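You operate a simulated robot arm through the tools that you are given. There is no shell and no other tool. Be economical: measure what you need, move in short steps, check, and stop when the job is done.

Carry out the task below with a simulated robot arm. There is one attempt and no reset: what you move stays moved.

TASK
Press both dough pieces in turn in the oiled dough press.
Fine: first one onto the small wooden board; second stays on the bed, lid open.

Only the result counts: the job must be done as asked and must still hold three seconds after the hand-in. Knocking over, shifting, dropping, spilling or breaking anything else fails it. A push-on lid holds only when it is set on centred and level and pressed home; a screw cap is set on level and turned clockwise until tight.

THE ROBOT
A 6-joint arm with a two-finger parallel gripper, fixed in place. Base frame: the origin is at the foot of the arm, x ahead of it, y to its left, z up. Lengths are in cm, angles in rad, forces in N, time in s.
With the tool pointing down near the work surface it reaches from about 18 to 84 cm from the base axis. Its first joint turns from -2.897 to 2.897 rad. Payload 3.91 kg.
The TCP is the grasp point between the finger pads, 3 cm short of the fingertips. In the tool frame z runs along the fingers and y along their closing line. The gripper opens to 11 cm. The fingers are 2 cm wide and 1 cm thick; the gripper's body (4.8 by 11.2 cm) begins 5.5 cm behind the TCP.
Orientation is told as [roll, pitch, yaw] about the base's x, y, z axes, in that order, counted from this pose: with the fingers straight down and closing along the base's y, the tool's x points along the base's -x, its y along +y and its z along -z.

THE INTERFACE
- The arm moves only by the tool drive_tool. Its argument "steps" is a list of rows, each a list of 7 numbers: the shift along the tool's x, y, z in cm, then the turn, a rotation vector about the tool's x, y, z in degrees, then the finger opening in cm, from 0 to 11. In form: [[x, y, z, wx, wy, wz, hand], ...]. A call has 1 to 10 rows; each row shifts and turns the commanded pose from where the row before left it, along the tool's axes as they then stand. Rows are played at 5 a second. More than 5 cm and 0.15 rad between two rows, or a gripper value outside its range, and nothing of the call is played. A pose out of reach is approached as far as the arm can. The call stops where the force on the tool passes 90 N (or 10 N more than at its start, if that is more) or the arm is blocked; 0.2 s more then pass. The fingers move at their own pace (about 10.8 cm/s each) and stop on an object; they squeeze with about 30 N. The grip force told is the motor's: it shows also when the fingers shut on nothing. Time passes only in rows, and 0.2 s behind the last, so rows that do not move let the fingers close. The reply holds the time, the measured pose of the TCP, the force on the tool along the base axes, the opening and the grip force, in the units named above and with some noise, with the torque about the TCP (base axes, N m) and any sound that the robot's microphone picked up.
- Cameras (640 x 400 px; columns grow to the right, rows downward): "scene" is fixed at [4.79, -49.93, 150.75]; the picture's right is [0.39, -0.92, 0.00], its down [-0.61, -0.26, -0.75] and it looks along [0.69, 0.30, -0.66] (base axes); focal length 328 px, centre (320, 200). "wrist" rides on the gripper at [7.7, 0.7, -11.4] in the tool frame; the picture's right is [-0.09, 1.00, 0.00], its down [-0.80, -0.07, -0.59] and it looks along [-0.59, -0.05, 0.80] (tool axes); focal length 270 px, centre (320, 200).
- camera(camera): a new picture of that camera. The clock stands still meanwhile.
- lift_body(by): slides the trunk up (or, below 0, down) by that many cm; the arm rides with it, the base frame stays. It gives what a move gives, with no picture.
- probe_pixels(camera, pixels): there is no depth. For up to 12 entries [column, row, z] of the newest picture of that camera ("zoom" is the newest enlarged one), the place [x, y] in the base frame at which the ray of that pixel passes the height z, good to about 0.3 cm. The clock stands still meanwhile.
- zoom(camera, box): a new picture of the part [left, top, right, bottom] of that camera's present view, enlarged. The clock stands still meanwhile.
- finish_job(): hands the job in; it is judged then, once.

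Keep the steps short. Do not move on a guess: measure, check each grasp and each placing, and mend mistakes. In all there are 80 turns and 38 pictures (those below and enlarged ones count). Leave the gripper open and the arm clear of the work at the hand-in unless told otherwise, and finish with a single line.

The tools are called as name(argument=value, ...) on one line, values as JSON. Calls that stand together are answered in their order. drive_tool: Moves the arm, as the interface text tells. Its arguments: {"type":"object","properties":{"steps":{"type":"array","items":{"type":"array","items":{"type":"number"}}}},"required":["steps"]} The other tools are called the same way: lift_body (by) slides the trunk up or down; camera (camera) takes a picture; probe_pixels (camera, pixels) gives the place at which the rays of pixels pass given heights; zoom (camera, box) takes an enlarged picture of a part of a camera's view; finish_job () hands the job in.

At the start:

```text
t: 0.0
ee_pos: [39.76, -18.2, 119.92]
orientation: [0.0, 0.0, -0.001]
ft_force: [-0.1, -0.4, 0.2]
ft_torque: [0.01, -0.01, -0.01]
opening: 11.01
grasp_force: 0.0
trunk travel left (down, up): [-47.5, 6.5]
```

scene: 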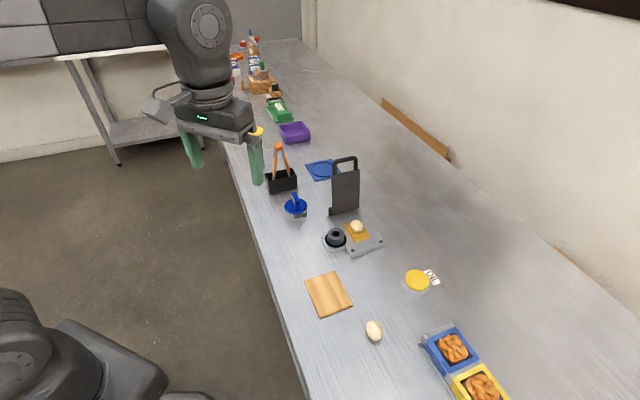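
wrist: 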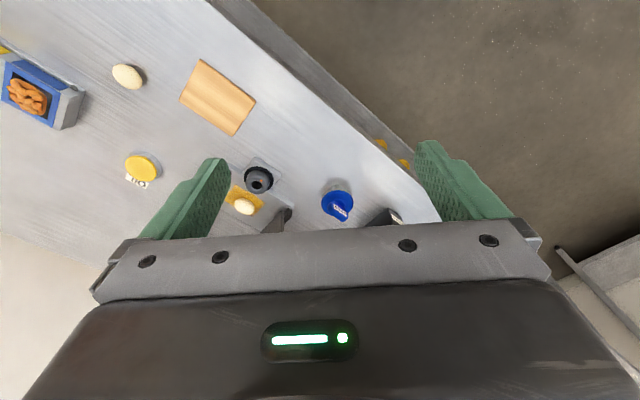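

I see the press (open lid, about 345,190), one dough ball on its bed (357,227), the other at (374,331), and the board at (328,293). I'll zoom in on the work area.

zoom(camera="scene", box=[260, 140, 420, 260])

zoom(camera="scene", box=[290, 220, 450, 350])

```text
3.33 times, centred on (340, 200) of scene
```

zoom: 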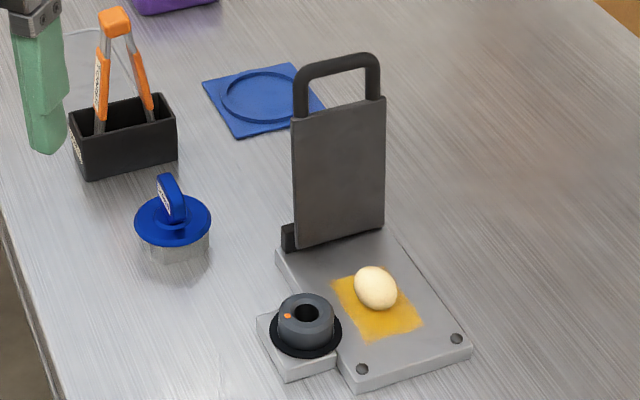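

```text
3.08 times, centred on (370, 285) of scene
```

zoom: 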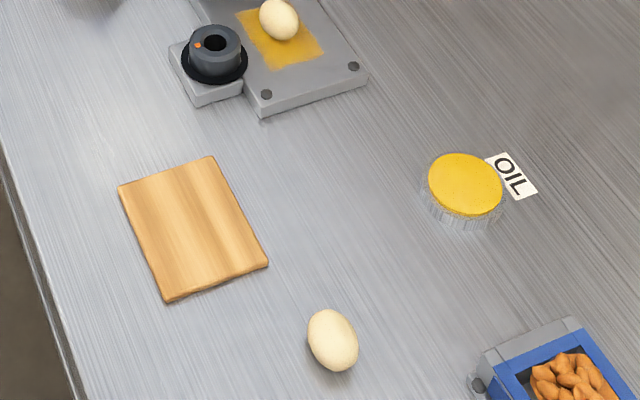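

Table height is unknown, so I'll triangulate the loose dough and the board corner between both cameras at several heights.

camera(camera="wrist")

probe_pixels(camera="scene", pixels=[[374, 331, 70], [374, 331, 80], [374, 331, 90], [330, 294, 70], [330, 294, 80], [330, 294, 90]])

probe_pixels(camera="wrist", pixels=[[128, 76, 70], [128, 76, 80], [128, 76, 90], [218, 97, 70], [218, 97, 80], [218, 97, 90]])

```text
33 pictures are left
```

wrist: 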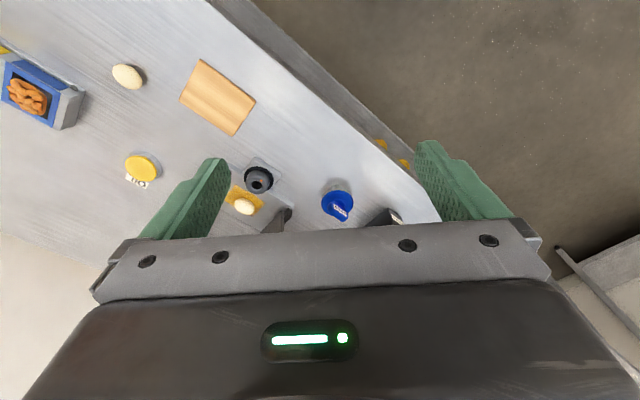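

```text
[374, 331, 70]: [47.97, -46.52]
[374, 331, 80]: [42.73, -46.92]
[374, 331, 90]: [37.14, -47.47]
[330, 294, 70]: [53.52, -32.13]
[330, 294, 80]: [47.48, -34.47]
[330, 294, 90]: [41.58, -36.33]
```

```text
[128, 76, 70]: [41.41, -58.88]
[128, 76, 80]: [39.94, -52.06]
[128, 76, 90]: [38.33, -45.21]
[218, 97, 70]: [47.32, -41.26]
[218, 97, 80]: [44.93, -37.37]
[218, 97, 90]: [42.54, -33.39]
```

Both views agree at z≈87 for the dough, so the table is about 85.5. Next I'll probe the press parts.

probe_pixels(camera="scene", pixels=[[357.1, 226.4, 88.5], [335.8, 234.5, 90], [352.6, 255, 87], [385.6, 244, 87], [326.5, 214, 87], [333.1, 214.4, 87.5], [359.2, 207.5, 87.5], [331.6, 175.4, 101], [359.5, 169.1, 101], [334, 159.5, 105], [356.5, 156.5, 105]])

probe_pixels(camera="wrist", pixels=[[245, 206, 88.5], [258, 180, 90], [258, 180, 88], [245, 206, 87], [285, 213, 105], [285, 213, 100]])

```text
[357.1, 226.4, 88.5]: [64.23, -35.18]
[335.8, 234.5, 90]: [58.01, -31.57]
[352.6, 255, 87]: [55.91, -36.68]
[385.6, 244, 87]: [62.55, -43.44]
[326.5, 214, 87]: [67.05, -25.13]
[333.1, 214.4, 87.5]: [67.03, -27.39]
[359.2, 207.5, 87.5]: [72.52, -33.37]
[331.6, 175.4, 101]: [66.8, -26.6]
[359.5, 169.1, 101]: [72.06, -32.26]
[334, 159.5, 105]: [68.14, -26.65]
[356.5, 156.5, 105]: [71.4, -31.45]
```

```text
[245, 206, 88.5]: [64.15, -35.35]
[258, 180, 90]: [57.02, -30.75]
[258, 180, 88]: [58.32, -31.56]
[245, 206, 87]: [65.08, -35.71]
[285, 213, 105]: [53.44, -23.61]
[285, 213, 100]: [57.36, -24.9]
```

The press hinge runs from about (67,-27.4) to (72.5,-33.4), facing the direction (-0.74,-0.67). I'll move the hand closer, staying at a safe height, to look at the press and the knob.

drive_tool(steps=[[-2, -2.8, 3, 0, 0, 0, 11], [-2, -2.8, 3, 0, 0, 0, 11], [-2, -2.8, 3, 0, 0, 0, 11], [-2, -2.8, 3, 0, 0, 0, 11], [-2, -2.8, 3, 0, 0, 0, 11], [-2, -2.8, 3, 0, 0, 0, 11], [0, 0, 0, 0, 0, 0, 11]])

camera(camera="wrist")

```text
t: 1.6
ee_pos: [51.89, -34.74, 102.25]
orientation: [0.0, 0.001, 0.0]
ft_force: [-0.2, -0.3, 0.3]
ft_torque: [0.02, -0.02, -0.01]
opening: 11.0
grasp_force: 0.1
trunk travel left (down, up): [-47.5, 6.5]
```

```text
32 pictures are left
```

wrist: 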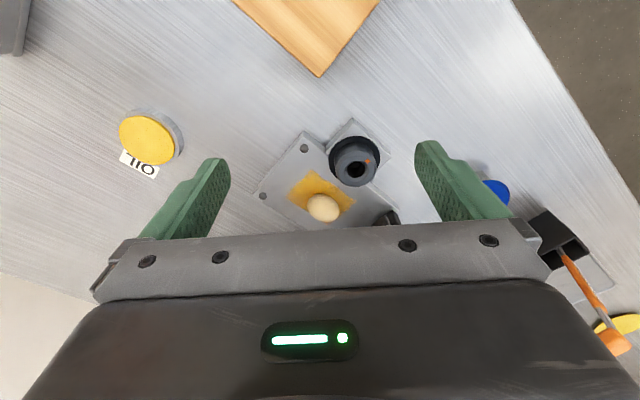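

zoom(camera="wrist", box=[230, 105, 430, 230])

```text
3.20 times, centred on (330, 168) of wrist
```

zoom: 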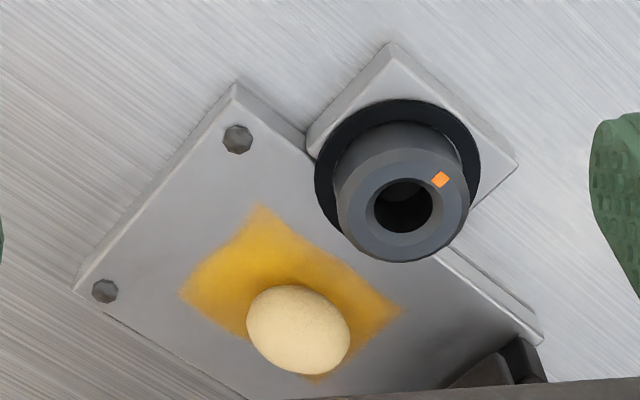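

The bed holds the dough on its oil patch, and a knob sits beside it at the left. I'll rise, turn the hand by 48° so the fingers close along the press's length, and hover over the lid handle for a look.

drive_tool(steps=[[0, 0, -2.3, 0, 0, 8, 11], [0, 0, -2.3, 0, 0, 8, 11], [0, 0, -2.3, 0, 0, 8, 11], [0, 0, -2.3, 0, 0, 8, 11], [0, 0, -2.3, 0, 0, 8, 11], [0, 0, -2.3, 0, 0, 8, 11], [-1.96, 4.26, 0, 0, 0, 0, 11], [-1.96, 4.26, 0, 0, 0, 0, 11], [-1.96, 4.26, 0, 0, 0, 0, 11], [-1.96, 4.26, 0, 0, 0, 0, 11]])

camera(camera="wrist")

zoom(camera="scene", box=[260, 120, 420, 260])

```text
t: 3.8
ee_pos: [70.16, -29.96, 115.76]
orientation: [-0.002, 0.001, -0.838]
ft_force: [0.4, -0.5, -0.5]
ft_torque: [-0.02, 0.01, -0.03]
opening: 10.97
grasp_force: 0.1
trunk travel left (down, up): [-47.5, 6.5]
```

```text
30 pictures are left
```

wrist: 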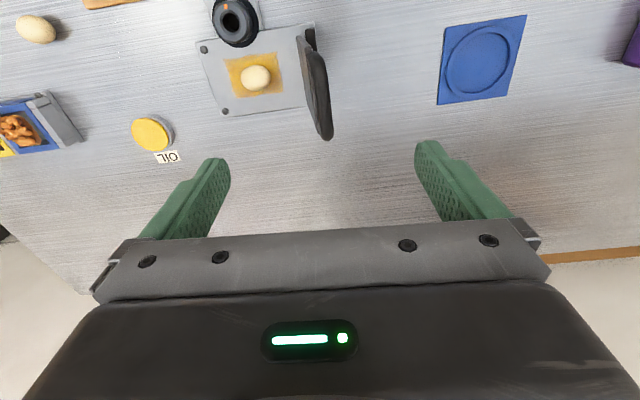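

```text
2.86 times, centred on (340, 190) of scene
```

zoom: 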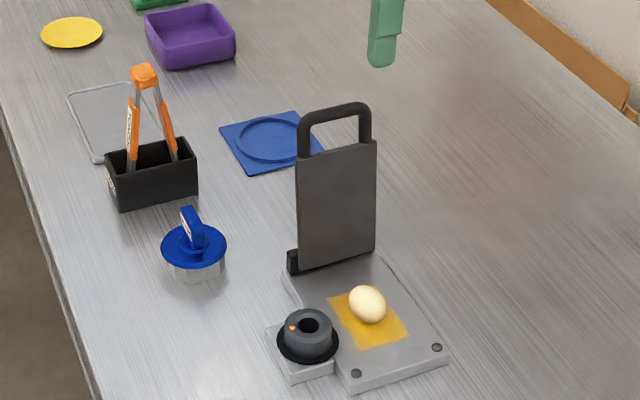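

The lid's top edge appears at (322,120), right under the hand. I'll zoom in on it.

zoom(camera="wrist", box=[190, 0, 390, 150])

```text
2.67 times, centred on (290, 75) of wrist
```

zoom: 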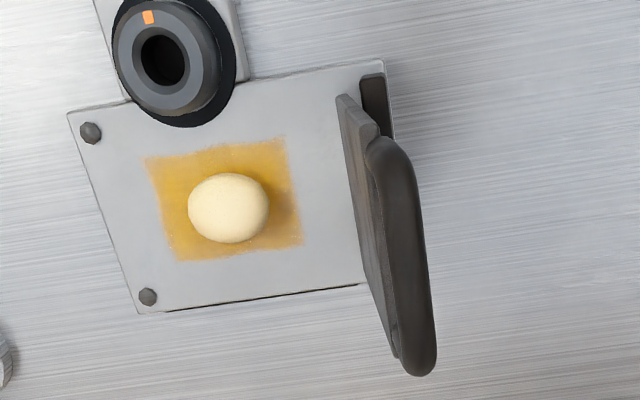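

probe_pixels(camera="zoom", pixels=[[68, 112, 87], [385, 62, 87], [140, 313, 87], [395, 150, 104], [424, 365, 104], [350, 100, 101], [395, 350, 101], [228, 208, 88.7], [224, 200, 87.2], [165, 60, 90]])

probe_pixels(camera="scene", pixels=[[334.5, 162.5, 103], [356.5, 156.5, 103], [334.5, 162.5, 105], [356.5, 156.5, 105], [345.5, 158, 104]])

```text
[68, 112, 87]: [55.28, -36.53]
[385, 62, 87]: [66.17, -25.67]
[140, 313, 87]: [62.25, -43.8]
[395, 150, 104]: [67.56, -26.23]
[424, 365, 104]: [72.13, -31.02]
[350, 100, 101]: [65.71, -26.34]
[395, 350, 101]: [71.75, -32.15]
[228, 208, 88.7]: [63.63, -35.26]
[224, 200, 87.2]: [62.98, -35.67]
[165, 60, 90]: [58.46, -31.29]
```

```text
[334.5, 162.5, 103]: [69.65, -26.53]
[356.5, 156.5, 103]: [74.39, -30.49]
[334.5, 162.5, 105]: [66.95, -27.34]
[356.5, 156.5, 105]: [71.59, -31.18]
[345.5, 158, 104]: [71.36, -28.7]
```

The press sits at exactly 45°, and the handle bar centre is about (69.7,-28.9), z≈104. I'll turn back 3°, centre over the bar, and descend with the fingers straddling it.

drive_tool(steps=[[1.07, 0.42, 0, 0, 0, -3, 7], [0, 0, 3, 0, 0, 0, 6], [0, 0, 3, 0, 0, 0, 6], [0, 0, 2, 0, 0, 0, 6], [0, 0, 2, 0, 0, 0, 6], [0, 0, 1, 0, 0, 0, 6], [0, 0, 0, 0, 0, 0, 6]])

camera(camera="wrist")

```text
t: 5.4
ee_pos: [69.3, -28.32, 104.83]
orientation: [0.001, 0.0, -0.786]
ft_force: [-0.6, -0.3, 0.4]
ft_torque: [0.04, -0.01, 0.0]
opening: 6.01
grasp_force: 0.1
trunk travel left (down, up): [-47.5, 6.5]
```

```text
27 pictures are left
```

wrist: 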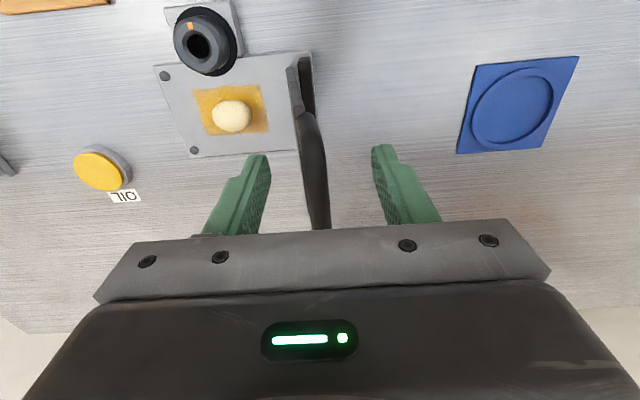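

The fingers straddle the bar (seen at 310,170 between them). I'll narrow to 3 cm and carry the lid forward along its arc, first to about 40°.

drive_tool(steps=[[-0.5, 0, 0, 0, 0, 0, 3], [0, 0, 0, 0, 0, 0, 3], [0, -2.88, -0.02, 0, 0, 0, 3], [0, -2.82, 0.47, 0, 0, 0, 3], [0, -2.68, 0.96, 0, 0, 0, 3], [0, -2.46, 1.41, 0, 0, 0, 3]])

zoom(camera="scene", box=[260, 120, 420, 260])

```text
t: 6.8
ee_pos: [62.07, -36.44, 101.61]
orientation: [0.0, 0.001, -0.786]
ft_force: [0.3, -0.1, 0.8]
ft_torque: [0.0, 0.0, 0.0]
opening: 3.0
grasp_force: 0.1
trunk travel left (down, up): [-47.5, 6.5]
```

```text
2.86 times, centred on (340, 190) of scene
```

zoom: 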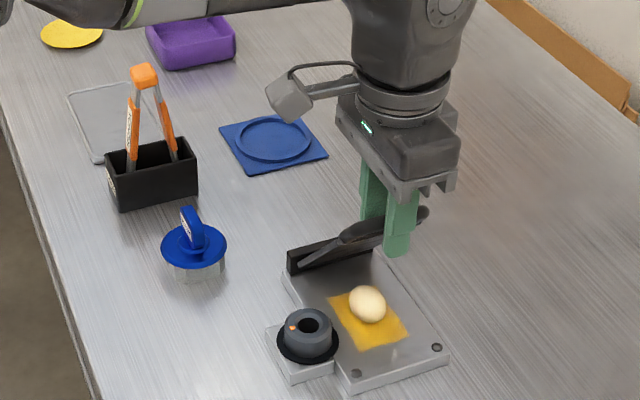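

The lid is following, at about 45° now. I'll continue the arc.

drive_tool(steps=[[0, -2.16, 1.81, 0, 0, 0, 3], [0, -1.79, 2.15, 0, 0, 0, 3], [0, -1.37, 2.44, 0, 0, 0, 3], [0, 0, 0, 0, 0, 0, 3]])

camera(camera="wrist")

```text
t: 7.8
ee_pos: [58.33, -40.49, 95.21]
orientation: [0.001, 0.002, -0.786]
ft_force: [0.3, -0.5, 0.5]
ft_torque: [0.02, -0.04, 0.0]
opening: 3.01
grasp_force: 0.1
trunk travel left (down, up): [-47.5, 6.5]
```

```text
25 pictures are left
```

wrist: 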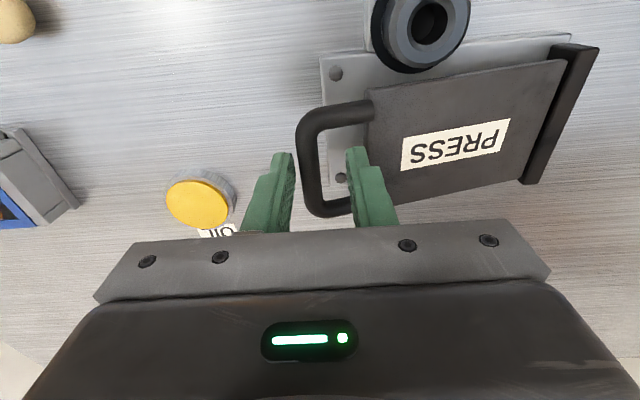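

The lid rests partway down on the dough; its label "PRESS" is at (455,145). I'll lift out of the handle, close the fingers, and move over the label.

drive_tool(steps=[[0, 0, -3, 0, 0, 0, 3], [0, 0, -3, 0, 0, 0, 3], [0, 3, 0, 0, 0, 0, 0], [0, 3, 0, 0, 0, 0, 0], [0, 0, 2.5, 0, 0, 0, 0], [0, 0, 0, 0, 0, 0, 0]])

camera(camera="wrist")

zoom(camera="scene", box=[290, 150, 420, 270])

```text
t: 9.2
ee_pos: [62.24, -36.17, 99.13]
orientation: [0.0, 0.0, -0.786]
ft_force: [-0.7, 0.3, 0.6]
ft_torque: [0.01, 0.02, 0.01]
opening: 0.0
grasp_force: 29.8
trunk travel left (down, up): [-47.5, 6.5]
```

```text
24 pictures are left
```

wrist: 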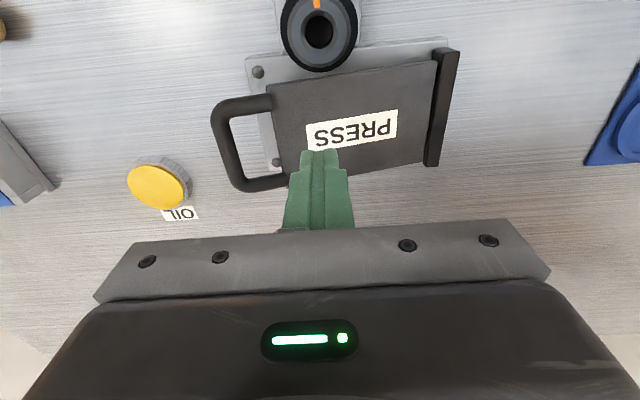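

```text
3.33 times, centred on (355, 210) of scene
```

zoom: 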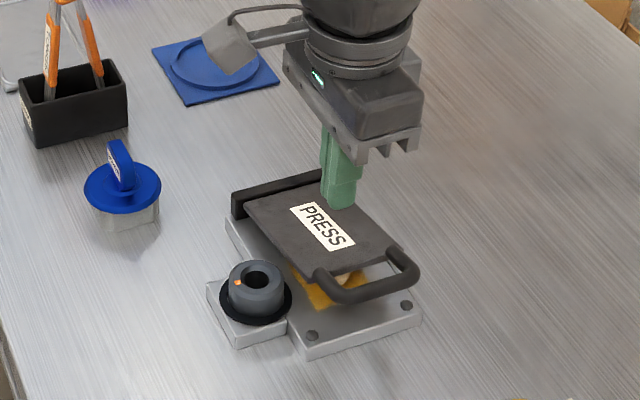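

I'll press down slowly on the label with closed fingers, watching the force.

drive_tool(steps=[[0, 0, 1, 0, 0, 0, 0], [0, 0, 1, 0, 0, 0, 0], [0, 0, 1, 0, 0, 0, 0], [0, 0, 1, 0, 0, 0, 0], [0, 0, 0.7, 0, 0, 0, 0], [0, 0, 0.7, 0, 0, 0, 0], [0, 0, 0.5, 0, 0, 0, 0], [0, 0, 0.5, 0, 0, 0, 0]])

```text
t: 11.0
ee_pos: [62.45, -35.72, 92.9]
orientation: [0.0, -0.004, -0.785]
ft_force: [-0.2, -0.6, 11.7]
ft_torque: [0.03, 0.07, -0.03]
opening: 0.0
grasp_force: 30.1
trunk travel left (down, up): [-47.5, 6.5]
```

drive_tool(steps=[[0, 0, 0.4, 0, 0, 0, 0], [0, 0, 0.4, 0, 0, 0, 0], [0, 0, 0.3, 0, 0, 0, 0], [0, 0, 0.3, 0, 0, 0, 0], [0, 0, 0.3, 0, 0, 0, 0], [0, 0, 0.3, 0, 0, 0, 0]])

```text
t: 12.1
ee_pos: [62.79, -35.99, 92.99]
orientation: [0.007, -0.032, -0.783]
ft_force: [-7.3, 7.0, 39.5]
ft_torque: [0.44, 0.5, 0.03]
opening: 0.0
grasp_force: 30.0
trunk travel left (down, up): [-47.5, 6.5]
stopped in row 5: the force on the tool passed its limit at 93 N (the readings are from after the stop); the commanded pose is now the measured one
```

The force limit was reached with the tip at z≈90. I'll look to see how far the lid closed.

zoom(camera="scene", box=[290, 150, 420, 270])

camera(camera="wrist")

```text
3.33 times, centred on (355, 210) of scene
```

zoom: 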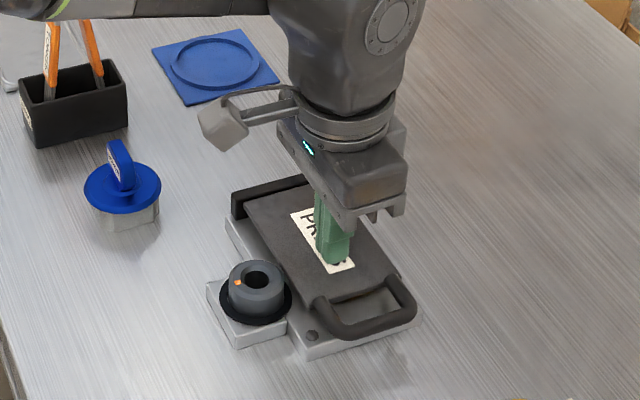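

```text
21 pictures are left
```

wrist: 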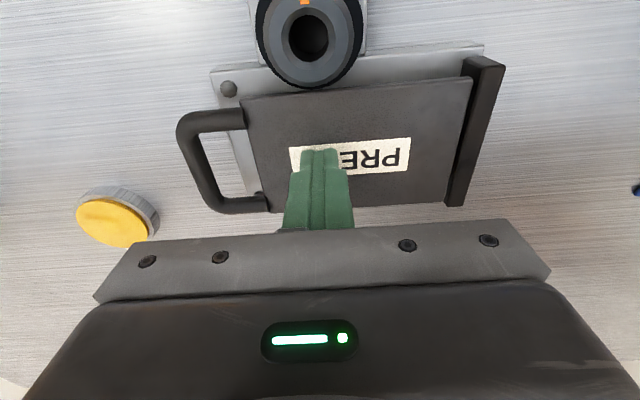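

The lid lies flat on the bed. I'll hold the pressure for a moment so the dough takes its shape, then read again.

drive_tool(steps=[[0, 0, 0.15, 0, 0, 0, 0], [0, 0, 0.1, 0, 0, 0, 0], [0, 0, 0, 0, 0, 0, 0], [0, 0, 0, 0, 0, 0, 0], [0, 0, 0, 0, 0, 0, 0], [0, 0, 0, 0, 0, 0, 0], [0, 0, 0, 0, 0, 0, 0], [0, 0, 0, 0, 0, 0, 0]])

```text
t: 13.9
ee_pos: [62.81, -36.05, 92.9]
orientation: [0.011, -0.034, -0.785]
ft_force: [-2.4, -1.6, 63.6]
ft_torque: [0.36, 0.47, 0.42]
opening: 0.01
grasp_force: 29.3
trunk travel left (down, up): [-47.5, 6.5]
```

Solid: no more travel at 64 N. I'll lift off and straighten the small tilt.

drive_tool(steps=[[0, 0, -2, 0, 0, 0, 0], [0, 0, -3, 0, 0, 0, 0], [0, 0, -2, 0.6, 1.95, 0, 0], [0, -3, 0, 0, 0, 0, 4], [0, -3, 0, 0, 0, 0, 4], [0, 0, 0, 0, 0, 0, 4]])

camera(camera="wrist")

```text
t: 15.3
ee_pos: [58.39, -40.49, 98.9]
orientation: [-0.005, 0.014, -0.787]
ft_force: [-0.3, -0.4, -0.2]
ft_torque: [0.01, 0.0, 0.0]
opening: 4.01
grasp_force: 0.0
trunk travel left (down, up): [-47.5, 6.5]
```

```text
20 pictures are left
```

wrist: 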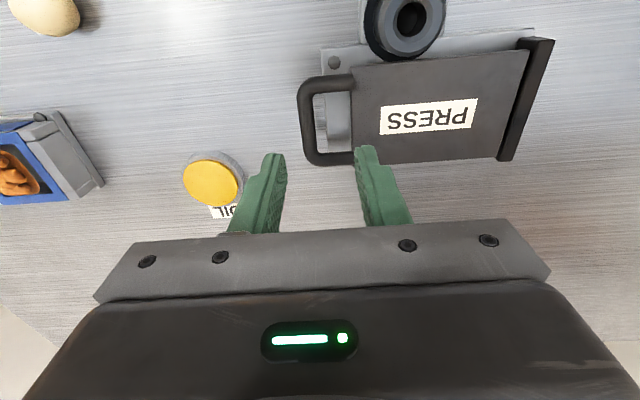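

I'll probe where the handle bar is now, to straddle it precisely.

probe_pixels(camera="wrist", pixels=[[309, 122, 89.5], [309, 122, 90.5], [306, 88, 90], [312, 158, 90], [352, 120, 89.5], [341, 62, 87], [352, 92, 89.5]])

```text
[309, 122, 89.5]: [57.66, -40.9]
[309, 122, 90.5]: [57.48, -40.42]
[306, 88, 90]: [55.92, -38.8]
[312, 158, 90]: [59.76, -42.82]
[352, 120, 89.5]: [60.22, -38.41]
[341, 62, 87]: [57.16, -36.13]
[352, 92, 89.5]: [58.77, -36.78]
```

The bar centre is at about (57.7,-40.8), z≈89.8. I'll straddle it, fingertips just above the bed, and close on it.

drive_tool(steps=[[0.28, -0.7, 0, -0.3, -0.8, 0, 3], [0, 0, 3, 0, 0, 0, 3], [0, 0, 3, 0, 0, 0, 3], [0, 0, 1.9, 0, 0, 0, 3], [0, 0, 0, 0, 0, 0, 0], [0, 0, 0, 0, 0, 0, 0], [0, 0, 0, 0, 0, 0, 0]])

```text
t: 16.9
ee_pos: [57.24, -40.84, 91.31]
orientation: [0.0, -0.001, -0.786]
ft_force: [-27.8, -27.7, -1.0]
ft_torque: [-0.7, 0.03, -0.01]
opening: 1.14
grasp_force: 45.2
trunk travel left (down, up): [-47.5, 6.5]
```

The bar is gripped (1.14 cm). There's a side load from being a bit off-centre, so I'll relax 0.4 cm that way and start lifting.

drive_tool(steps=[[0, -0.3, 0, 0, 0, 0, 0], [0, 0, 0, 0, 0, 0, 0], [0, 0.05, -1.35, 0, 0, 0, 0], [0, 0.4, -1.36, 0, 0, 0, 0], [0, 0.91, -2.59, 0, 0, 0, 0]])

```text
t: 18.1
ee_pos: [58.13, -40.16, 96.82]
orientation: [0.001, -0.004, -0.785]
ft_force: [-36.0, -8.9, 12.8]
ft_torque: [-0.79, -0.03, -0.05]
opening: 1.18
grasp_force: 44.8
trunk travel left (down, up): [-47.5, 6.5]
```

drive_tool(steps=[[0, 1.0, -2.39, 0, 0, 0, 0], [0, 1.6, -2.12, 0, 0, 0, 0], [0, 2.0, -1.79, 0, 0, 0, 0], [0, 0, 0, 0, 0, 0, 0]])

zoom(camera="scene", box=[270, 140, 410, 260])

```text
t: 19.1
ee_pos: [61.8, -36.56, 103.02]
orientation: [0.005, -0.006, -0.782]
ft_force: [-8.9, -5.1, 15.5]
ft_torque: [-0.79, -0.7, -0.01]
opening: 1.13
grasp_force: 45.2
trunk travel left (down, up): [-47.5, 6.5]
```

```text
3.33 times, centred on (340, 200) of scene
```

zoom: 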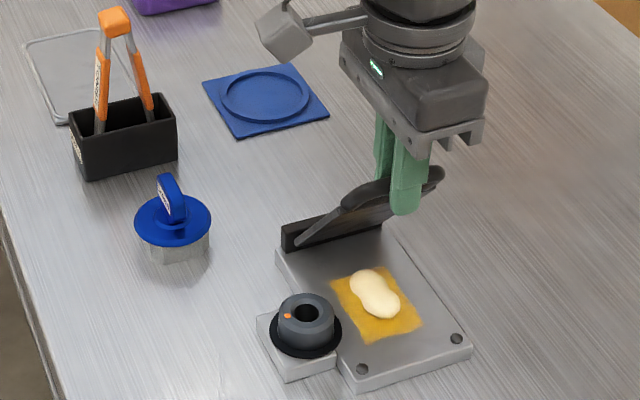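

The lid is lifting and the dough looks only partly flattened. I'll finish opening the lid, then inspect the dough and the knob.

drive_tool(steps=[[0, 2.36, -1.4, 0, 0, 0, 0], [0, 2.57, -0.96, 0, 0, 0, 0], [0, 0, 0, 0, 0, 0, 2.5], [0, 2.69, -0.51, 0, 0, 0, 2.5], [0, 2.75, 0, 0, 0, 0, 2.5], [0, 1.2, 0, 0, 0, 0, 2.5], [0, 0, 0, 0, 0, 0, 2.5]])

camera(camera="wrist")

```text
t: 20.7
ee_pos: [69.92, -28.39, 105.62]
orientation: [0.0, 0.001, -0.785]
ft_force: [-0.4, -0.4, -0.2]
ft_torque: [0.01, 0.01, 0.02]
opening: 2.49
grasp_force: 0.0
trunk travel left (down, up): [-47.5, 6.5]
```

```text
18 pictures are left
```

wrist: 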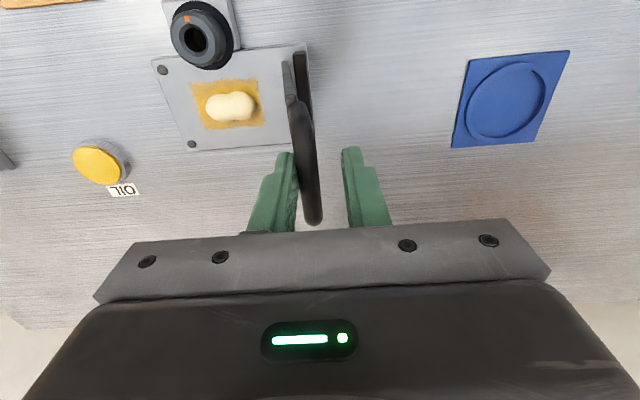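

The lid stands open by itself, with no force on the hand. I'll lift clear and hover over the bed for a close look at the dough.

drive_tool(steps=[[0, 0, -3, 0, 0, 0, 2.5], [0, 0, -3, 0, 0, 0, 2.5], [0, -4, -1, 0, 0, 0, 2.5], [0, -4, 0, 0, 0, 0, 8], [3, -4, 2, 0, 0, 0, 8], [0, 0, 3, 0, 0, 0, 8], [0, 0, 3, 0, 0, 0, 8], [0, 0, 0, 0, 0, 0, 8]])

zoom(camera="wrist", box=[180, 20, 460, 200])

```text
refused: row 5 steps farther than a row can; nothing moved
```

```text
2.22 times, centred on (320, 110) of wrist
```

zoom: 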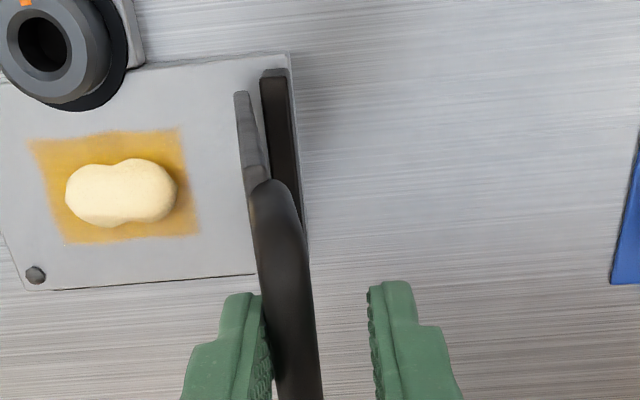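

One row was too long; splitting it.

drive_tool(steps=[[0, 0, -3, 0, 0, 0, 2.5], [0, 0, -3, 0, 0, 0, 2.5], [0, -4, -1, 0, 0, 0, 2.5], [0, -4, 0, 0, 0, 0, 8], [1.5, -3, 2, 0, 0, 0, 8], [1.5, 0, 3, 0, 0, 0, 8], [0, 0, 3, 0, 0, 0, 8], [0, 0, 0, 0, 0, 0, 8]])

camera(camera="wrist")

zoom(camera="wrist", box=[180, 0, 460, 200])

```text
t: 22.5
ee_pos: [60.2, -33.92, 104.61]
orientation: [0.0, -0.002, -0.785]
ft_force: [-0.2, 0.9, -0.3]
ft_torque: [0.04, -0.03, 0.0]
opening: 7.99
grasp_force: 0.1
trunk travel left (down, up): [-47.5, 6.5]
```

```text
16 pictures are left
```

wrist: 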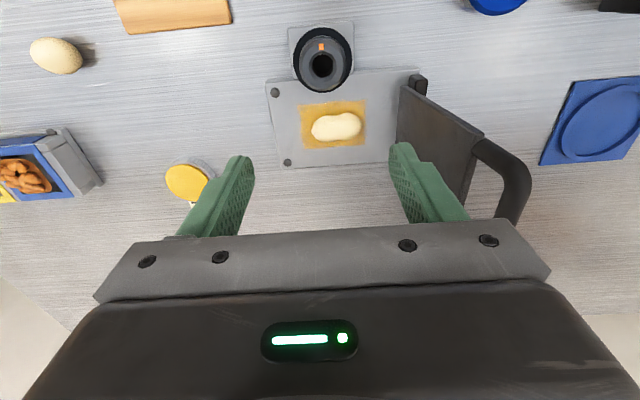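

```text
2.00 times, centred on (320, 100) of wrist
```

zoom: 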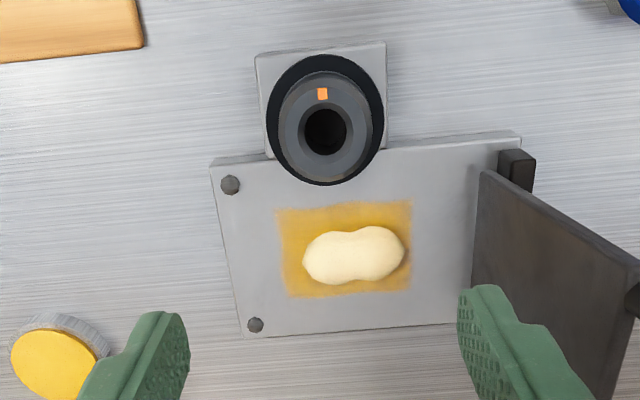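

The dough is now a peanut-shaped lump about 5×3 cm. I'll look closely at the knob and dough in the scene view to judge thickness and find any markings.

zoom(camera="scene", box=[316, 210, 396, 260])

probe_pixels(camera="wrist", pixels=[[312, 130, 87.5], [361, 125, 87.5], [338, 140, 87.5], [338, 115, 87.5], [336, 127, 88], [302, 107, 87.2], [366, 101, 87.2], [305, 149, 87.2], [365, 145, 87.2]])

```text
8.00 times, centred on (356, 235) of scene
```

zoom: 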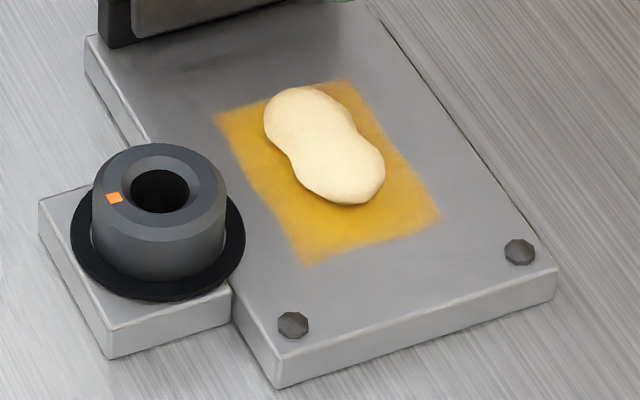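

```text
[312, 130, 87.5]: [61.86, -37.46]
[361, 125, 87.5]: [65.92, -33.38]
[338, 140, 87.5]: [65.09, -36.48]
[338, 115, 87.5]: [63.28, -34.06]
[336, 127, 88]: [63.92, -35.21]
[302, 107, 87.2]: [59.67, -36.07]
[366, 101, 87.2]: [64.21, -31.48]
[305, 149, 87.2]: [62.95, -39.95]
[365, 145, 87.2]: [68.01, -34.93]
```

I'll triangulate the bar's height while closed, from the earlier scene view (370,246.6), to learn the lid's closed gap.

probe_pixels(camera="scene", pixels=[[370, 246.6, 88], [370, 246.6, 89], [370, 246.6, 90], [370, 246.6, 91], [370, 246.6, 92], [352.6, 250, 85.5], [352.6, 257.5, 85.5], [352.6, 257.5, 86.5]])

```text
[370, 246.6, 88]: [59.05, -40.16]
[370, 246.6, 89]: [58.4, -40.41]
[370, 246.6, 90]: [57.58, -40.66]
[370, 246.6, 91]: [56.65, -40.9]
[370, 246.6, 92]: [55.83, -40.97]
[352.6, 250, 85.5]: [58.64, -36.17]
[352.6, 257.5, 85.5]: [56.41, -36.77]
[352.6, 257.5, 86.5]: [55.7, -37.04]
```

The closed bar sat at z≈90, so the lid was level and bottomed out under load. To be sure the dough is fully pressed, I'll close the lid once more and press nearer its front for more leverage, then compare shapes. First, back to the handle.

drive_tool(steps=[[0, 0, -4, 0, 0, 0, 6], [0, 0, -4, 0, 0, 0, 6], [-1, 3.5, 0, 0, 0, 0, 6], [-1, 3.5, 0, 0, 0, 0, 6], [-0.9, 3.4, 0, 0, 0, 0, 6], [0, 0, 3.5, 0, 0, 0, 6], [0, 0, 3.5, 0, 0, 0, 6], [0, 0, 0.7, 0, 0, 0, 6], [0, 0, 0, 0, 0, 0, 3]])

```text
t: 24.5
ee_pos: [69.49, -29.03, 104.9]
orientation: [0.0, 0.001, -0.785]
ft_force: [-0.7, -0.4, 0.6]
ft_torque: [0.03, 0.03, -0.01]
opening: 2.97
grasp_force: 0.1
trunk travel left (down, up): [-47.5, 6.5]
```

Straddling the bar again; I'll carry the lid down along the arc.

drive_tool(steps=[[0, -2.75, -0.07, 0, 0, 0, 3], [0, -2.69, 0.41, 0, 0, 0, 3], [0, -2.57, 0.86, 0, 0, 0, 3], [0, -2.36, 1.3, 0, 0, 0, 3], [0, -2.09, 1.69, 0, 0, 0, 3], [0, -1.74, 2.02, 0, 0, 0, 3], [0, -1.34, 2.29, 0, 0, 0, 3], [0, -0.91, 2.49, 0, 0, 0, 3], [0, -0.3, 2.0, 0, 0, 0, 3], [0, 0, 0, 0, 0, 0, 3]])

```text
t: 26.7
ee_pos: [57.73, -40.78, 92.01]
orientation: [0.0, 0.001, -0.785]
ft_force: [0.5, 0.4, 0.0]
ft_torque: [0.03, 0.0, 0.02]
opening: 2.98
grasp_force: 0.0
trunk travel left (down, up): [-47.5, 6.5]
```

Now lift out, close the fingers and go over the lid's front part.

drive_tool(steps=[[0, 0, -3.5, 0, 0, 0, 3], [0, 0, -3.5, 0, 0, 0, 3], [0, 2.6, 0, 0, 0, 0, 0], [0, 2.6, 0, 0, 0, 0, 0], [0, 0, 2, 0, 0, 0, 0], [0, 0, 2, 0, 0, 0, 0], [0, 0, 1, 0, 0, 0, 0], [0, 0, 0.7, 0, 0, 0, 0], [0, 0, 0, 0, 0, 0, 0]])

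zoom(camera="scene", box=[310, 190, 400, 260])

```text
t: 28.7
ee_pos: [61.52, -36.64, 93.24]
orientation: [0.001, 0.001, -0.786]
ft_force: [0.5, -0.4, -0.2]
ft_torque: [-0.03, 0.0, -0.02]
opening: 0.0
grasp_force: 30.3
trunk travel left (down, up): [-47.5, 6.5]
```

```text
5.71 times, centred on (355, 225) of scene
```

zoom: 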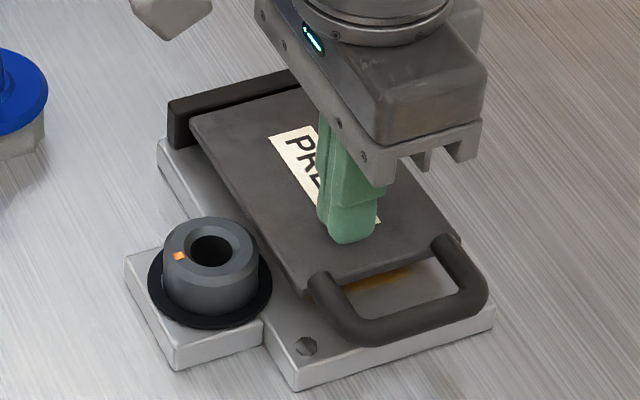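

The lid lies nearly level on the dough, with a gap visible beneath. I'll press down here and watch whether it goes lower.

drive_tool(steps=[[0, 0, 0.3, 0, 0, 0, 0], [0, 0, 0.3, 0, 0, 0, 0], [0, 0, 0.3, 0, 0, 0, 0], [0, 0, 0.2, 0, 0, 0, 0], [0, 0, 0.2, 0, 0, 0, 0], [0, 0, 0.2, 0, 0, 0, 0], [0, 0, 0.2, 0, 0, 0, 0], [0, 0, 0.2, 0, 0, 0, 0]])

```text
t: 30.5
ee_pos: [61.46, -36.73, 92.89]
orientation: [0.005, -0.026, -0.784]
ft_force: [8.0, 11.0, 85.8]
ft_torque: [0.89, 0.25, -0.07]
opening: 0.01
grasp_force: 30.7
trunk travel left (down, up): [-47.5, 6.5]
```

Same hard stop (z 92.9 at both spots, 86 N), so the lid is fully down. I'll hold briefly and look at the gap.

drive_tool(steps=[[0, 0, 0, 0, 0, 0, 0], [0, 0, 0, 0, 0, 0, 0], [0, 0, 0, 0, 0, 0, 0], [0, 0, 0, 0, 0, 0, 0], [0, 0, 0, 0, 0, 0, 0], [0, 0, 0, 0, 0, 0, 0], [0, 0, 0, 0, 0, 0, 0], [0, 0, 0, 0, 0, 0, 0]])

zoom(camera="scene", box=[310, 190, 400, 260])

```text
t: 32.3
ee_pos: [61.4, -36.72, 92.8]
orientation: [0.007, -0.026, -0.786]
ft_force: [8.4, 12.5, 87.1]
ft_torque: [0.97, 0.22, 0.27]
opening: 0.0
grasp_force: 29.7
trunk travel left (down, up): [-47.5, 6.5]
```

```text
5.71 times, centred on (355, 225) of scene
```

zoom: 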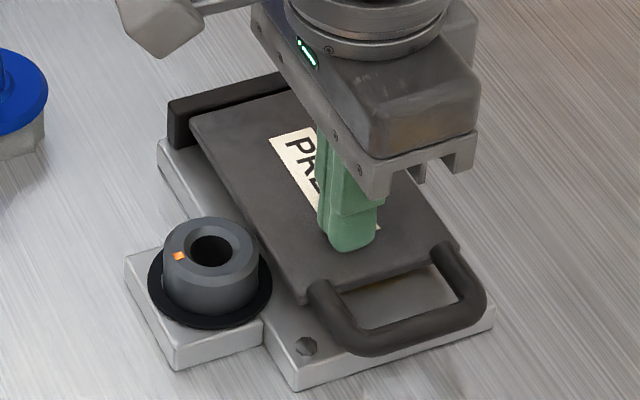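

The lid is pressed down flat now. I'll lift, go back to the handle, straddle and grip it.

drive_tool(steps=[[0, 0, -4, 0, 0, 0, 0], [0, 0, -4, 0, 0, 0, 0], [0, -3, 0, 0, 0, 0, 3], [0, -2.95, 0, 0, 0, 0, 3], [0, 0, 4, 0, 0, 0, 3], [0, 0, 0, 0, 0, 0, 3]])

camera(camera="wrist")

```text
t: 33.7
ee_pos: [57.51, -41.17, 95.32]
orientation: [0.0, 0.0, -0.786]
ft_force: [0.1, 0.1, 0.0]
ft_torque: [-0.03, 0.01, -0.02]
opening: 2.99
grasp_force: 0.1
trunk travel left (down, up): [-47.5, 6.5]
```

```text
11 pictures are left
```

wrist: 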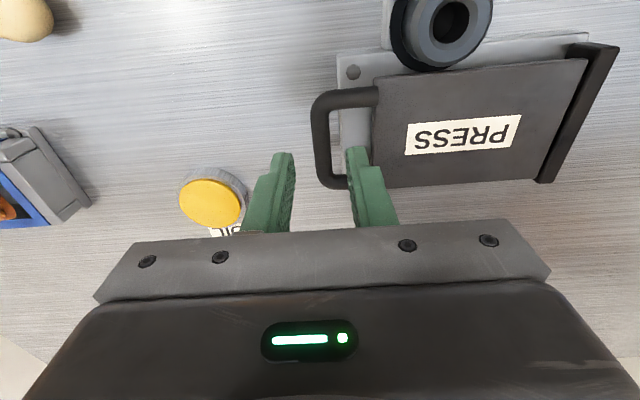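

Aligned: the bar is centred at (322,138). I'll descend, grip and lift along the arc.

drive_tool(steps=[[0, 0, 3, 0, 0, 0, 3], [0, 0, 1.2, 0, 0, 0, 3], [0, 0, 0, 0, 0, 0, 0], [0, 0, 0, 0, 0, 0, 0], [0, 0.1, -1.35, 0, 0, 0, 0], [0, 0.35, -1.36, 0, 0, 0, 0], [0, 0.91, -2.59, 0, 0, 0, 0], [0, 1.2, -2.39, 0, 0, 0, 0], [0, 1.7, -2.12, 0, 0, 0, 0], [0, 2.0, -1.79, 0, 0, 0, 0]])

drive_tool(steps=[[0, 2.36, -1.4, 0, 0, 0, 0], [0, 2.57, -0.96, 0, 0, 0, 0], [0, 0, 0, 0, 0, 0, 2.5], [0, 2.69, -0.51, 0, 0, 0, 2.5], [0, 2.75, 0, 0, 0, 0, 2.5], [0, 1.3, 0, 0, 0, 0, 2.5], [0, 0, 0, 0, 0, 0, 2.5]])

```text
t: 35.9
ee_pos: [61.69, -36.7, 102.93]
orientation: [0.002, -0.004, -0.786]
ft_force: [-1.2, -9.5, 9.0]
ft_torque: [-0.65, -0.42, 0.04]
opening: 1.13
grasp_force: 44.6
trunk travel left (down, up): [-47.5, 6.5]
```

```text
t: 37.5
ee_pos: [69.85, -28.29, 105.62]
orientation: [0.001, 0.0, -0.785]
ft_force: [-0.6, 0.4, 0.2]
ft_torque: [0.0, -0.02, 0.02]
opening: 2.5
grasp_force: 0.0
trunk travel left (down, up): [-47.5, 6.5]
```

The lid is open again. I'll move clear over the bed, then look at the dough.

drive_tool(steps=[[0, 0, -3, 0, 0, 0, 2.5], [0, 0, -3, 0, 0, 0, 2.5], [0, -4, -1, 0, 0, 0, 2.5], [0, -4, 0, 0, 0, 0, 8], [0, 0, 3, 0, 0, 0, 8], [0, 0, 3, 0, 0, 0, 8], [0, 0, 2, 0, 0, 0, 8], [0, 0, 0, 0, 0, 0, 8]])

zoom(camera="wrist", box=[200, 20, 440, 180])

```text
t: 39.3
ee_pos: [64.31, -34.1, 104.53]
orientation: [0.001, 0.001, -0.785]
ft_force: [-0.4, -0.7, -0.5]
ft_torque: [-0.03, -0.06, -0.01]
opening: 7.99
grasp_force: 0.1
trunk travel left (down, up): [-47.5, 6.5]
```

```text
2.50 times, centred on (320, 100) of wrist
```

zoom: 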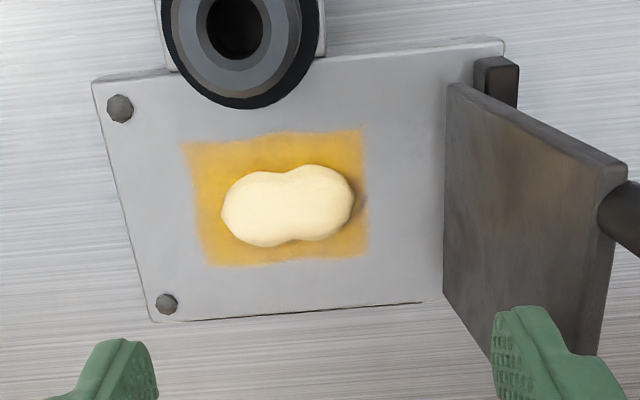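

probe_pixels(camera="zoom", pixels=[[221, 212, 87.5], [354, 195, 87.5], [265, 247, 87.5], [255, 172, 87.5], [288, 241, 87.5], [285, 172, 87.5], [288, 207, 88]])

```text
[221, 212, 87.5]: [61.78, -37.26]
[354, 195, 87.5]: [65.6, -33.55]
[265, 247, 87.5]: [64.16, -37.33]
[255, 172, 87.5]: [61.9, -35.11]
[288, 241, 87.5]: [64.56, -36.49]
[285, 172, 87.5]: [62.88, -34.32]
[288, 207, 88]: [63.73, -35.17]
```

The shape is unchanged (about 5.3×3.1 cm), so the first piece is fully pressed. Its centre is (63.7,-35.3). I'll come down around its ends with fingers open to 7 cm.

drive_tool(steps=[[-0.42, -1.27, 3, 0, 0, 0, 7], [0, 0, 3.5, 0, 0, 0, 7], [0, 0, 3.5, 0, 0, 0, 7], [0, 0, 2, 0, 0, 0, 7], [0, 0, 1.0, 0, 0, 0, 7], [0, 0, 0.5, 0, 0, 0, 7], [0, 0, 0.3, 0, 0, 0, 7], [0, 0, 0, 0, 0, 0, 7]])

```text
t: 41.1
ee_pos: [63.63, -35.21, 90.67]
orientation: [0.0, 0.0, -0.784]
ft_force: [-1.0, -0.1, 0.5]
ft_torque: [-0.01, -0.02, 0.04]
opening: 6.98
grasp_force: 0.2
trunk travel left (down, up): [-47.5, 6.5]
```

No contact yet, fingertips at 87.7. Down 0.2 more, then close gradually.

drive_tool(steps=[[0, 0, 0.2, 0, 0, 0, 7], [0, 0, 0, 0, 0, 0, 5.6], [0, 0, 0, 0, 0, 0, 5.2], [0, 0, 0, 0, 0, 0, 4.9], [0, 0, 0, 0, 0, 0, 4.9]])

```text
t: 42.3
ee_pos: [63.66, -35.33, 90.51]
orientation: [-0.001, -0.003, -0.787]
ft_force: [0.0, -1.3, 8.1]
ft_torque: [-0.07, 0.12, 0.01]
opening: 5.45
grasp_force: 29.8
trunk travel left (down, up): [-47.5, 6.5]
```

Gripped at 5.45 cm. I'll lift slowly and check.

drive_tool(steps=[[0, 0, -0.5, 0, 0, 0, 4.9], [0, 0, -1, 0, 0, 0, 4.9], [0, 0, -2, 0, 0, 0, 4.9], [0, 0, -3, 0, 0, 0, 4.9], [0, 0, -3, 0, 0, 0, 4.9], [0, 0, 0, 0, 0, 0, 4.9]])

camera(camera="wrist")

```text
t: 43.7
ee_pos: [63.54, -35.27, 99.89]
orientation: [0.001, -0.001, -0.786]
ft_force: [-0.8, 0.2, 0.2]
ft_torque: [-0.03, -0.02, -0.01]
opening: 4.89
grasp_force: 0.0
trunk travel left (down, up): [-47.5, 6.5]
```

```text
9 pictures are left
```

wrist: 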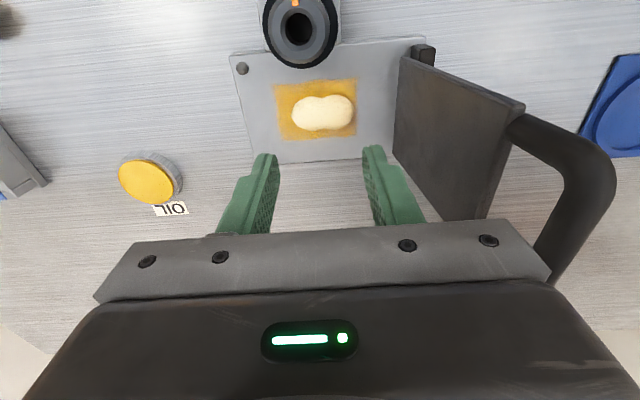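

The dough slipped out: the fingertips caught it too high on its rounded edge. I'll go down again, lower, feeling for the bed.

drive_tool(steps=[[0, 0, 0, 0, 0, 0, 7.5], [0, 0, 4, 0, 0, 0, 7.5], [0, 0, 4, 0, 0, 0, 7.5], [0, 0, 1.3, 0, 0, 0, 7.5], [0, 0, 0.2, 0, 0, 0, 7.5], [0, 0, 0.2, 0, 0, 0, 7.5], [0, 0, 0, 0, 0, 0, 7.5]])

```text
t: 45.3
ee_pos: [63.69, -35.22, 90.65]
orientation: [0.0, -0.003, -0.783]
ft_force: [0.0, 4.1, 18.3]
ft_torque: [-0.18, 0.58, -0.29]
opening: 7.4
grasp_force: 0.0
trunk travel left (down, up): [-47.5, 6.5]
```

The fingertips touch the bed at TCP z≈90.6, so the end grip was already as low as it goes and still slipped. I'll rise and turn 90° to grip across the waist, between the lobes.

drive_tool(steps=[[0, 0, -4, 0, 0, 0, 7], [0, 0, -4, 0, 0, 0, 7], [0, 0, -2, 0, 0, -8, 6], [0, 0, 0, 0, 0, -8, 6], [0, 0, 0, 0, 0, -8, 6], [0, 0, 0, 0, 0, -8, 6], [0, 0, 0, 0, 0, -8, 6], [0, 0, 0, 0, 0, -8, 6], [0, 0, 0, 0, 0, -8, 6], [0, 0, 0, 0, 0, -8, 6]])

drive_tool(steps=[[0, 0, 0, 0, 0, -8, 6], [0, 0, 0, 0, 0, -8, 6], [0, 0, 0, 0, 0, -8, 6], [0, 0, 0, 0, 0, -2, 5], [0, 0, 0, 0, 0, 0, 5]])

camera(camera="wrist")

```text
t: 47.5
ee_pos: [63.56, -35.27, 100.36]
orientation: [0.0, 0.001, 0.336]
ft_force: [-0.1, 0.4, 0.0]
ft_torque: [0.0, -0.02, 0.01]
opening: 6.01
grasp_force: 0.1
trunk travel left (down, up): [-47.5, 6.5]
```

```text
t: 48.7
ee_pos: [63.73, -35.37, 100.28]
orientation: [0.001, -0.001, 0.788]
ft_force: [0.7, 1.0, 0.5]
ft_torque: [0.0, -0.02, -0.02]
opening: 5.02
grasp_force: 0.1
trunk travel left (down, up): [-47.5, 6.5]
```

```text
8 pictures are left
```

wrist: 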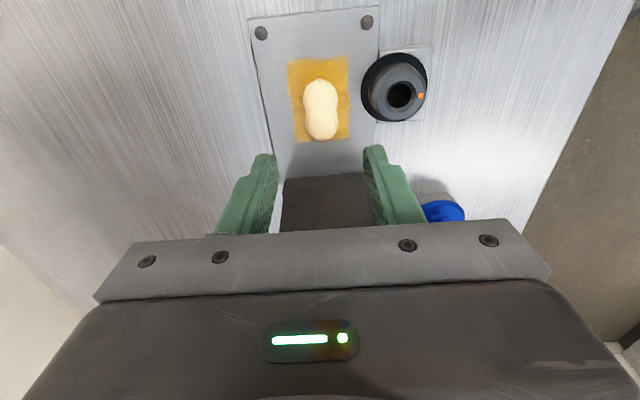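

The dough is centred under the hand at (321,110). The knob flange is close at the right, so I'll descend with the opening at only 4.2 cm, stop at the bed, and close.

drive_tool(steps=[[0, 0, 3, 0, 0, 0, 4.2], [0, 0, 3, 0, 0, 0, 4.2], [0, 0, 2.5, 0, 0, 0, 4.2], [0, 0, 0.9, 0, 0, 0, 4.2], [0, 0, 0.3, 0, 0, 0, 4.2], [0, 0, 0, 0, 0, 0, 0], [0, 0, 0, 0, 0, 0, 0], [0, 0, 0, 0, 0, 0, 0]])

```text
t: 50.5
ee_pos: [63.76, -35.33, 92.04]
orientation: [-0.023, -0.006, 0.785]
ft_force: [9.7, -9.1, 67.7]
ft_torque: [-0.76, -0.59, -0.09]
opening: 1.45
grasp_force: 29.9
trunk travel left (down, up): [-47.5, 6.5]
```

Wrong: it stopped at z 92.0 with 68 N, so the fingertips landed on something (likely the dough). I'll back off and look.

drive_tool(steps=[[0, 0, -1.5, 0, 0, 0, 1.4], [0, 0, -3, 0, 0, 0, 1.4], [0, 0, -3, 0, 0, 0, 4], [0, 0, -2.2, 0, 0, 0, 5], [0, 0, 0, 0, 0, 0, 5]])

zoom(camera="wrist", box=[220, 0, 440, 150])

```text
t: 51.7
ee_pos: [63.5, -35.24, 100.44]
orientation: [0.0, 0.0, 0.787]
ft_force: [0.6, -0.1, -0.3]
ft_torque: [-0.02, 0.01, 0.02]
opening: 5.0
grasp_force: 0.0
trunk travel left (down, up): [-47.5, 6.5]
```

```text
2.67 times, centred on (330, 75) of wrist
```

zoom: 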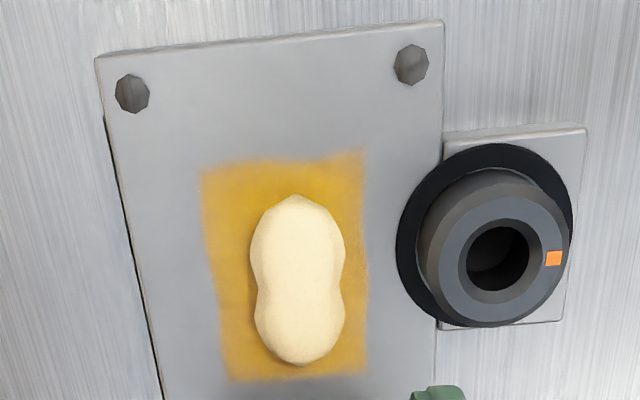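

The dough is intact and centred. The fingers probably rode up over its rounded sides while closing. I'll descend again with 4.4 cm opening and read the force before closing.

drive_tool(steps=[[0, 0, 3, 0, 0, 0, 4.4], [0, 0, 3, 0, 0, 0, 4.4], [0, 0, 2.5, 0, 0, 0, 4.4], [0, 0, 0.5, 0, 0, 0, 4.4], [0, 0, 0.4, 0, 0, 0, 4.4], [0, 0, 0.2, 0, 0, 0, 4.4], [0, 0, 0.2, 0, 0, 0, 4.4], [0, 0, 0, 0, 0, 0, 4.4]])

```text
t: 53.5
ee_pos: [63.53, -35.44, 90.63]
orientation: [0.001, 0.0, 0.784]
ft_force: [-0.4, 0.0, 0.7]
ft_torque: [0.01, 0.02, 0.02]
opening: 4.39
grasp_force: 0.1
trunk travel left (down, up): [-47.5, 6.5]
```

No contact at 90.63. I'll settle 0.15 lower and close in small steps to see when it touches.

drive_tool(steps=[[0, 0, 0.15, 0, 0, 0, 4.0], [0, 0, 0, 0, 0, 0, 3.6], [0, 0, 0, 0, 0, 0, 3.2], [0, 0, 0, 0, 0, 0, 3.0], [0, 0, 0, 0, 0, 0, 2.8]])

```text
t: 54.7
ee_pos: [63.49, -35.22, 90.55]
orientation: [-0.002, 0.001, 0.786]
ft_force: [-8.6, 8.9, 14.2]
ft_torque: [0.48, 0.52, -0.01]
opening: 3.43
grasp_force: 6.3
trunk travel left (down, up): [-47.5, 6.5]
```

The knob-side finger touches first (12 N side load); the dough resists sliding, so it clings to the bed. I'll shift 0.3 cm toward that side and close fully, then read.

drive_tool(steps=[[0, 0.3, 0, 0, 0, 0, 3.4], [0, 0, 0, 0, 0, 0, 2.6], [0, 0, 0, 0, 0, 0, 2.4], [0, 0, 0, 0, 0, 0, 2.4]])

```text
t: 55.7
ee_pos: [63.39, -35.07, 90.6]
orientation: [0.0, -0.001, 0.786]
ft_force: [-5.6, 7.4, 31.2]
ft_torque: [-0.35, -0.12, 0.04]
opening: 2.26
grasp_force: 16.7
trunk travel left (down, up): [-47.5, 6.5]
```

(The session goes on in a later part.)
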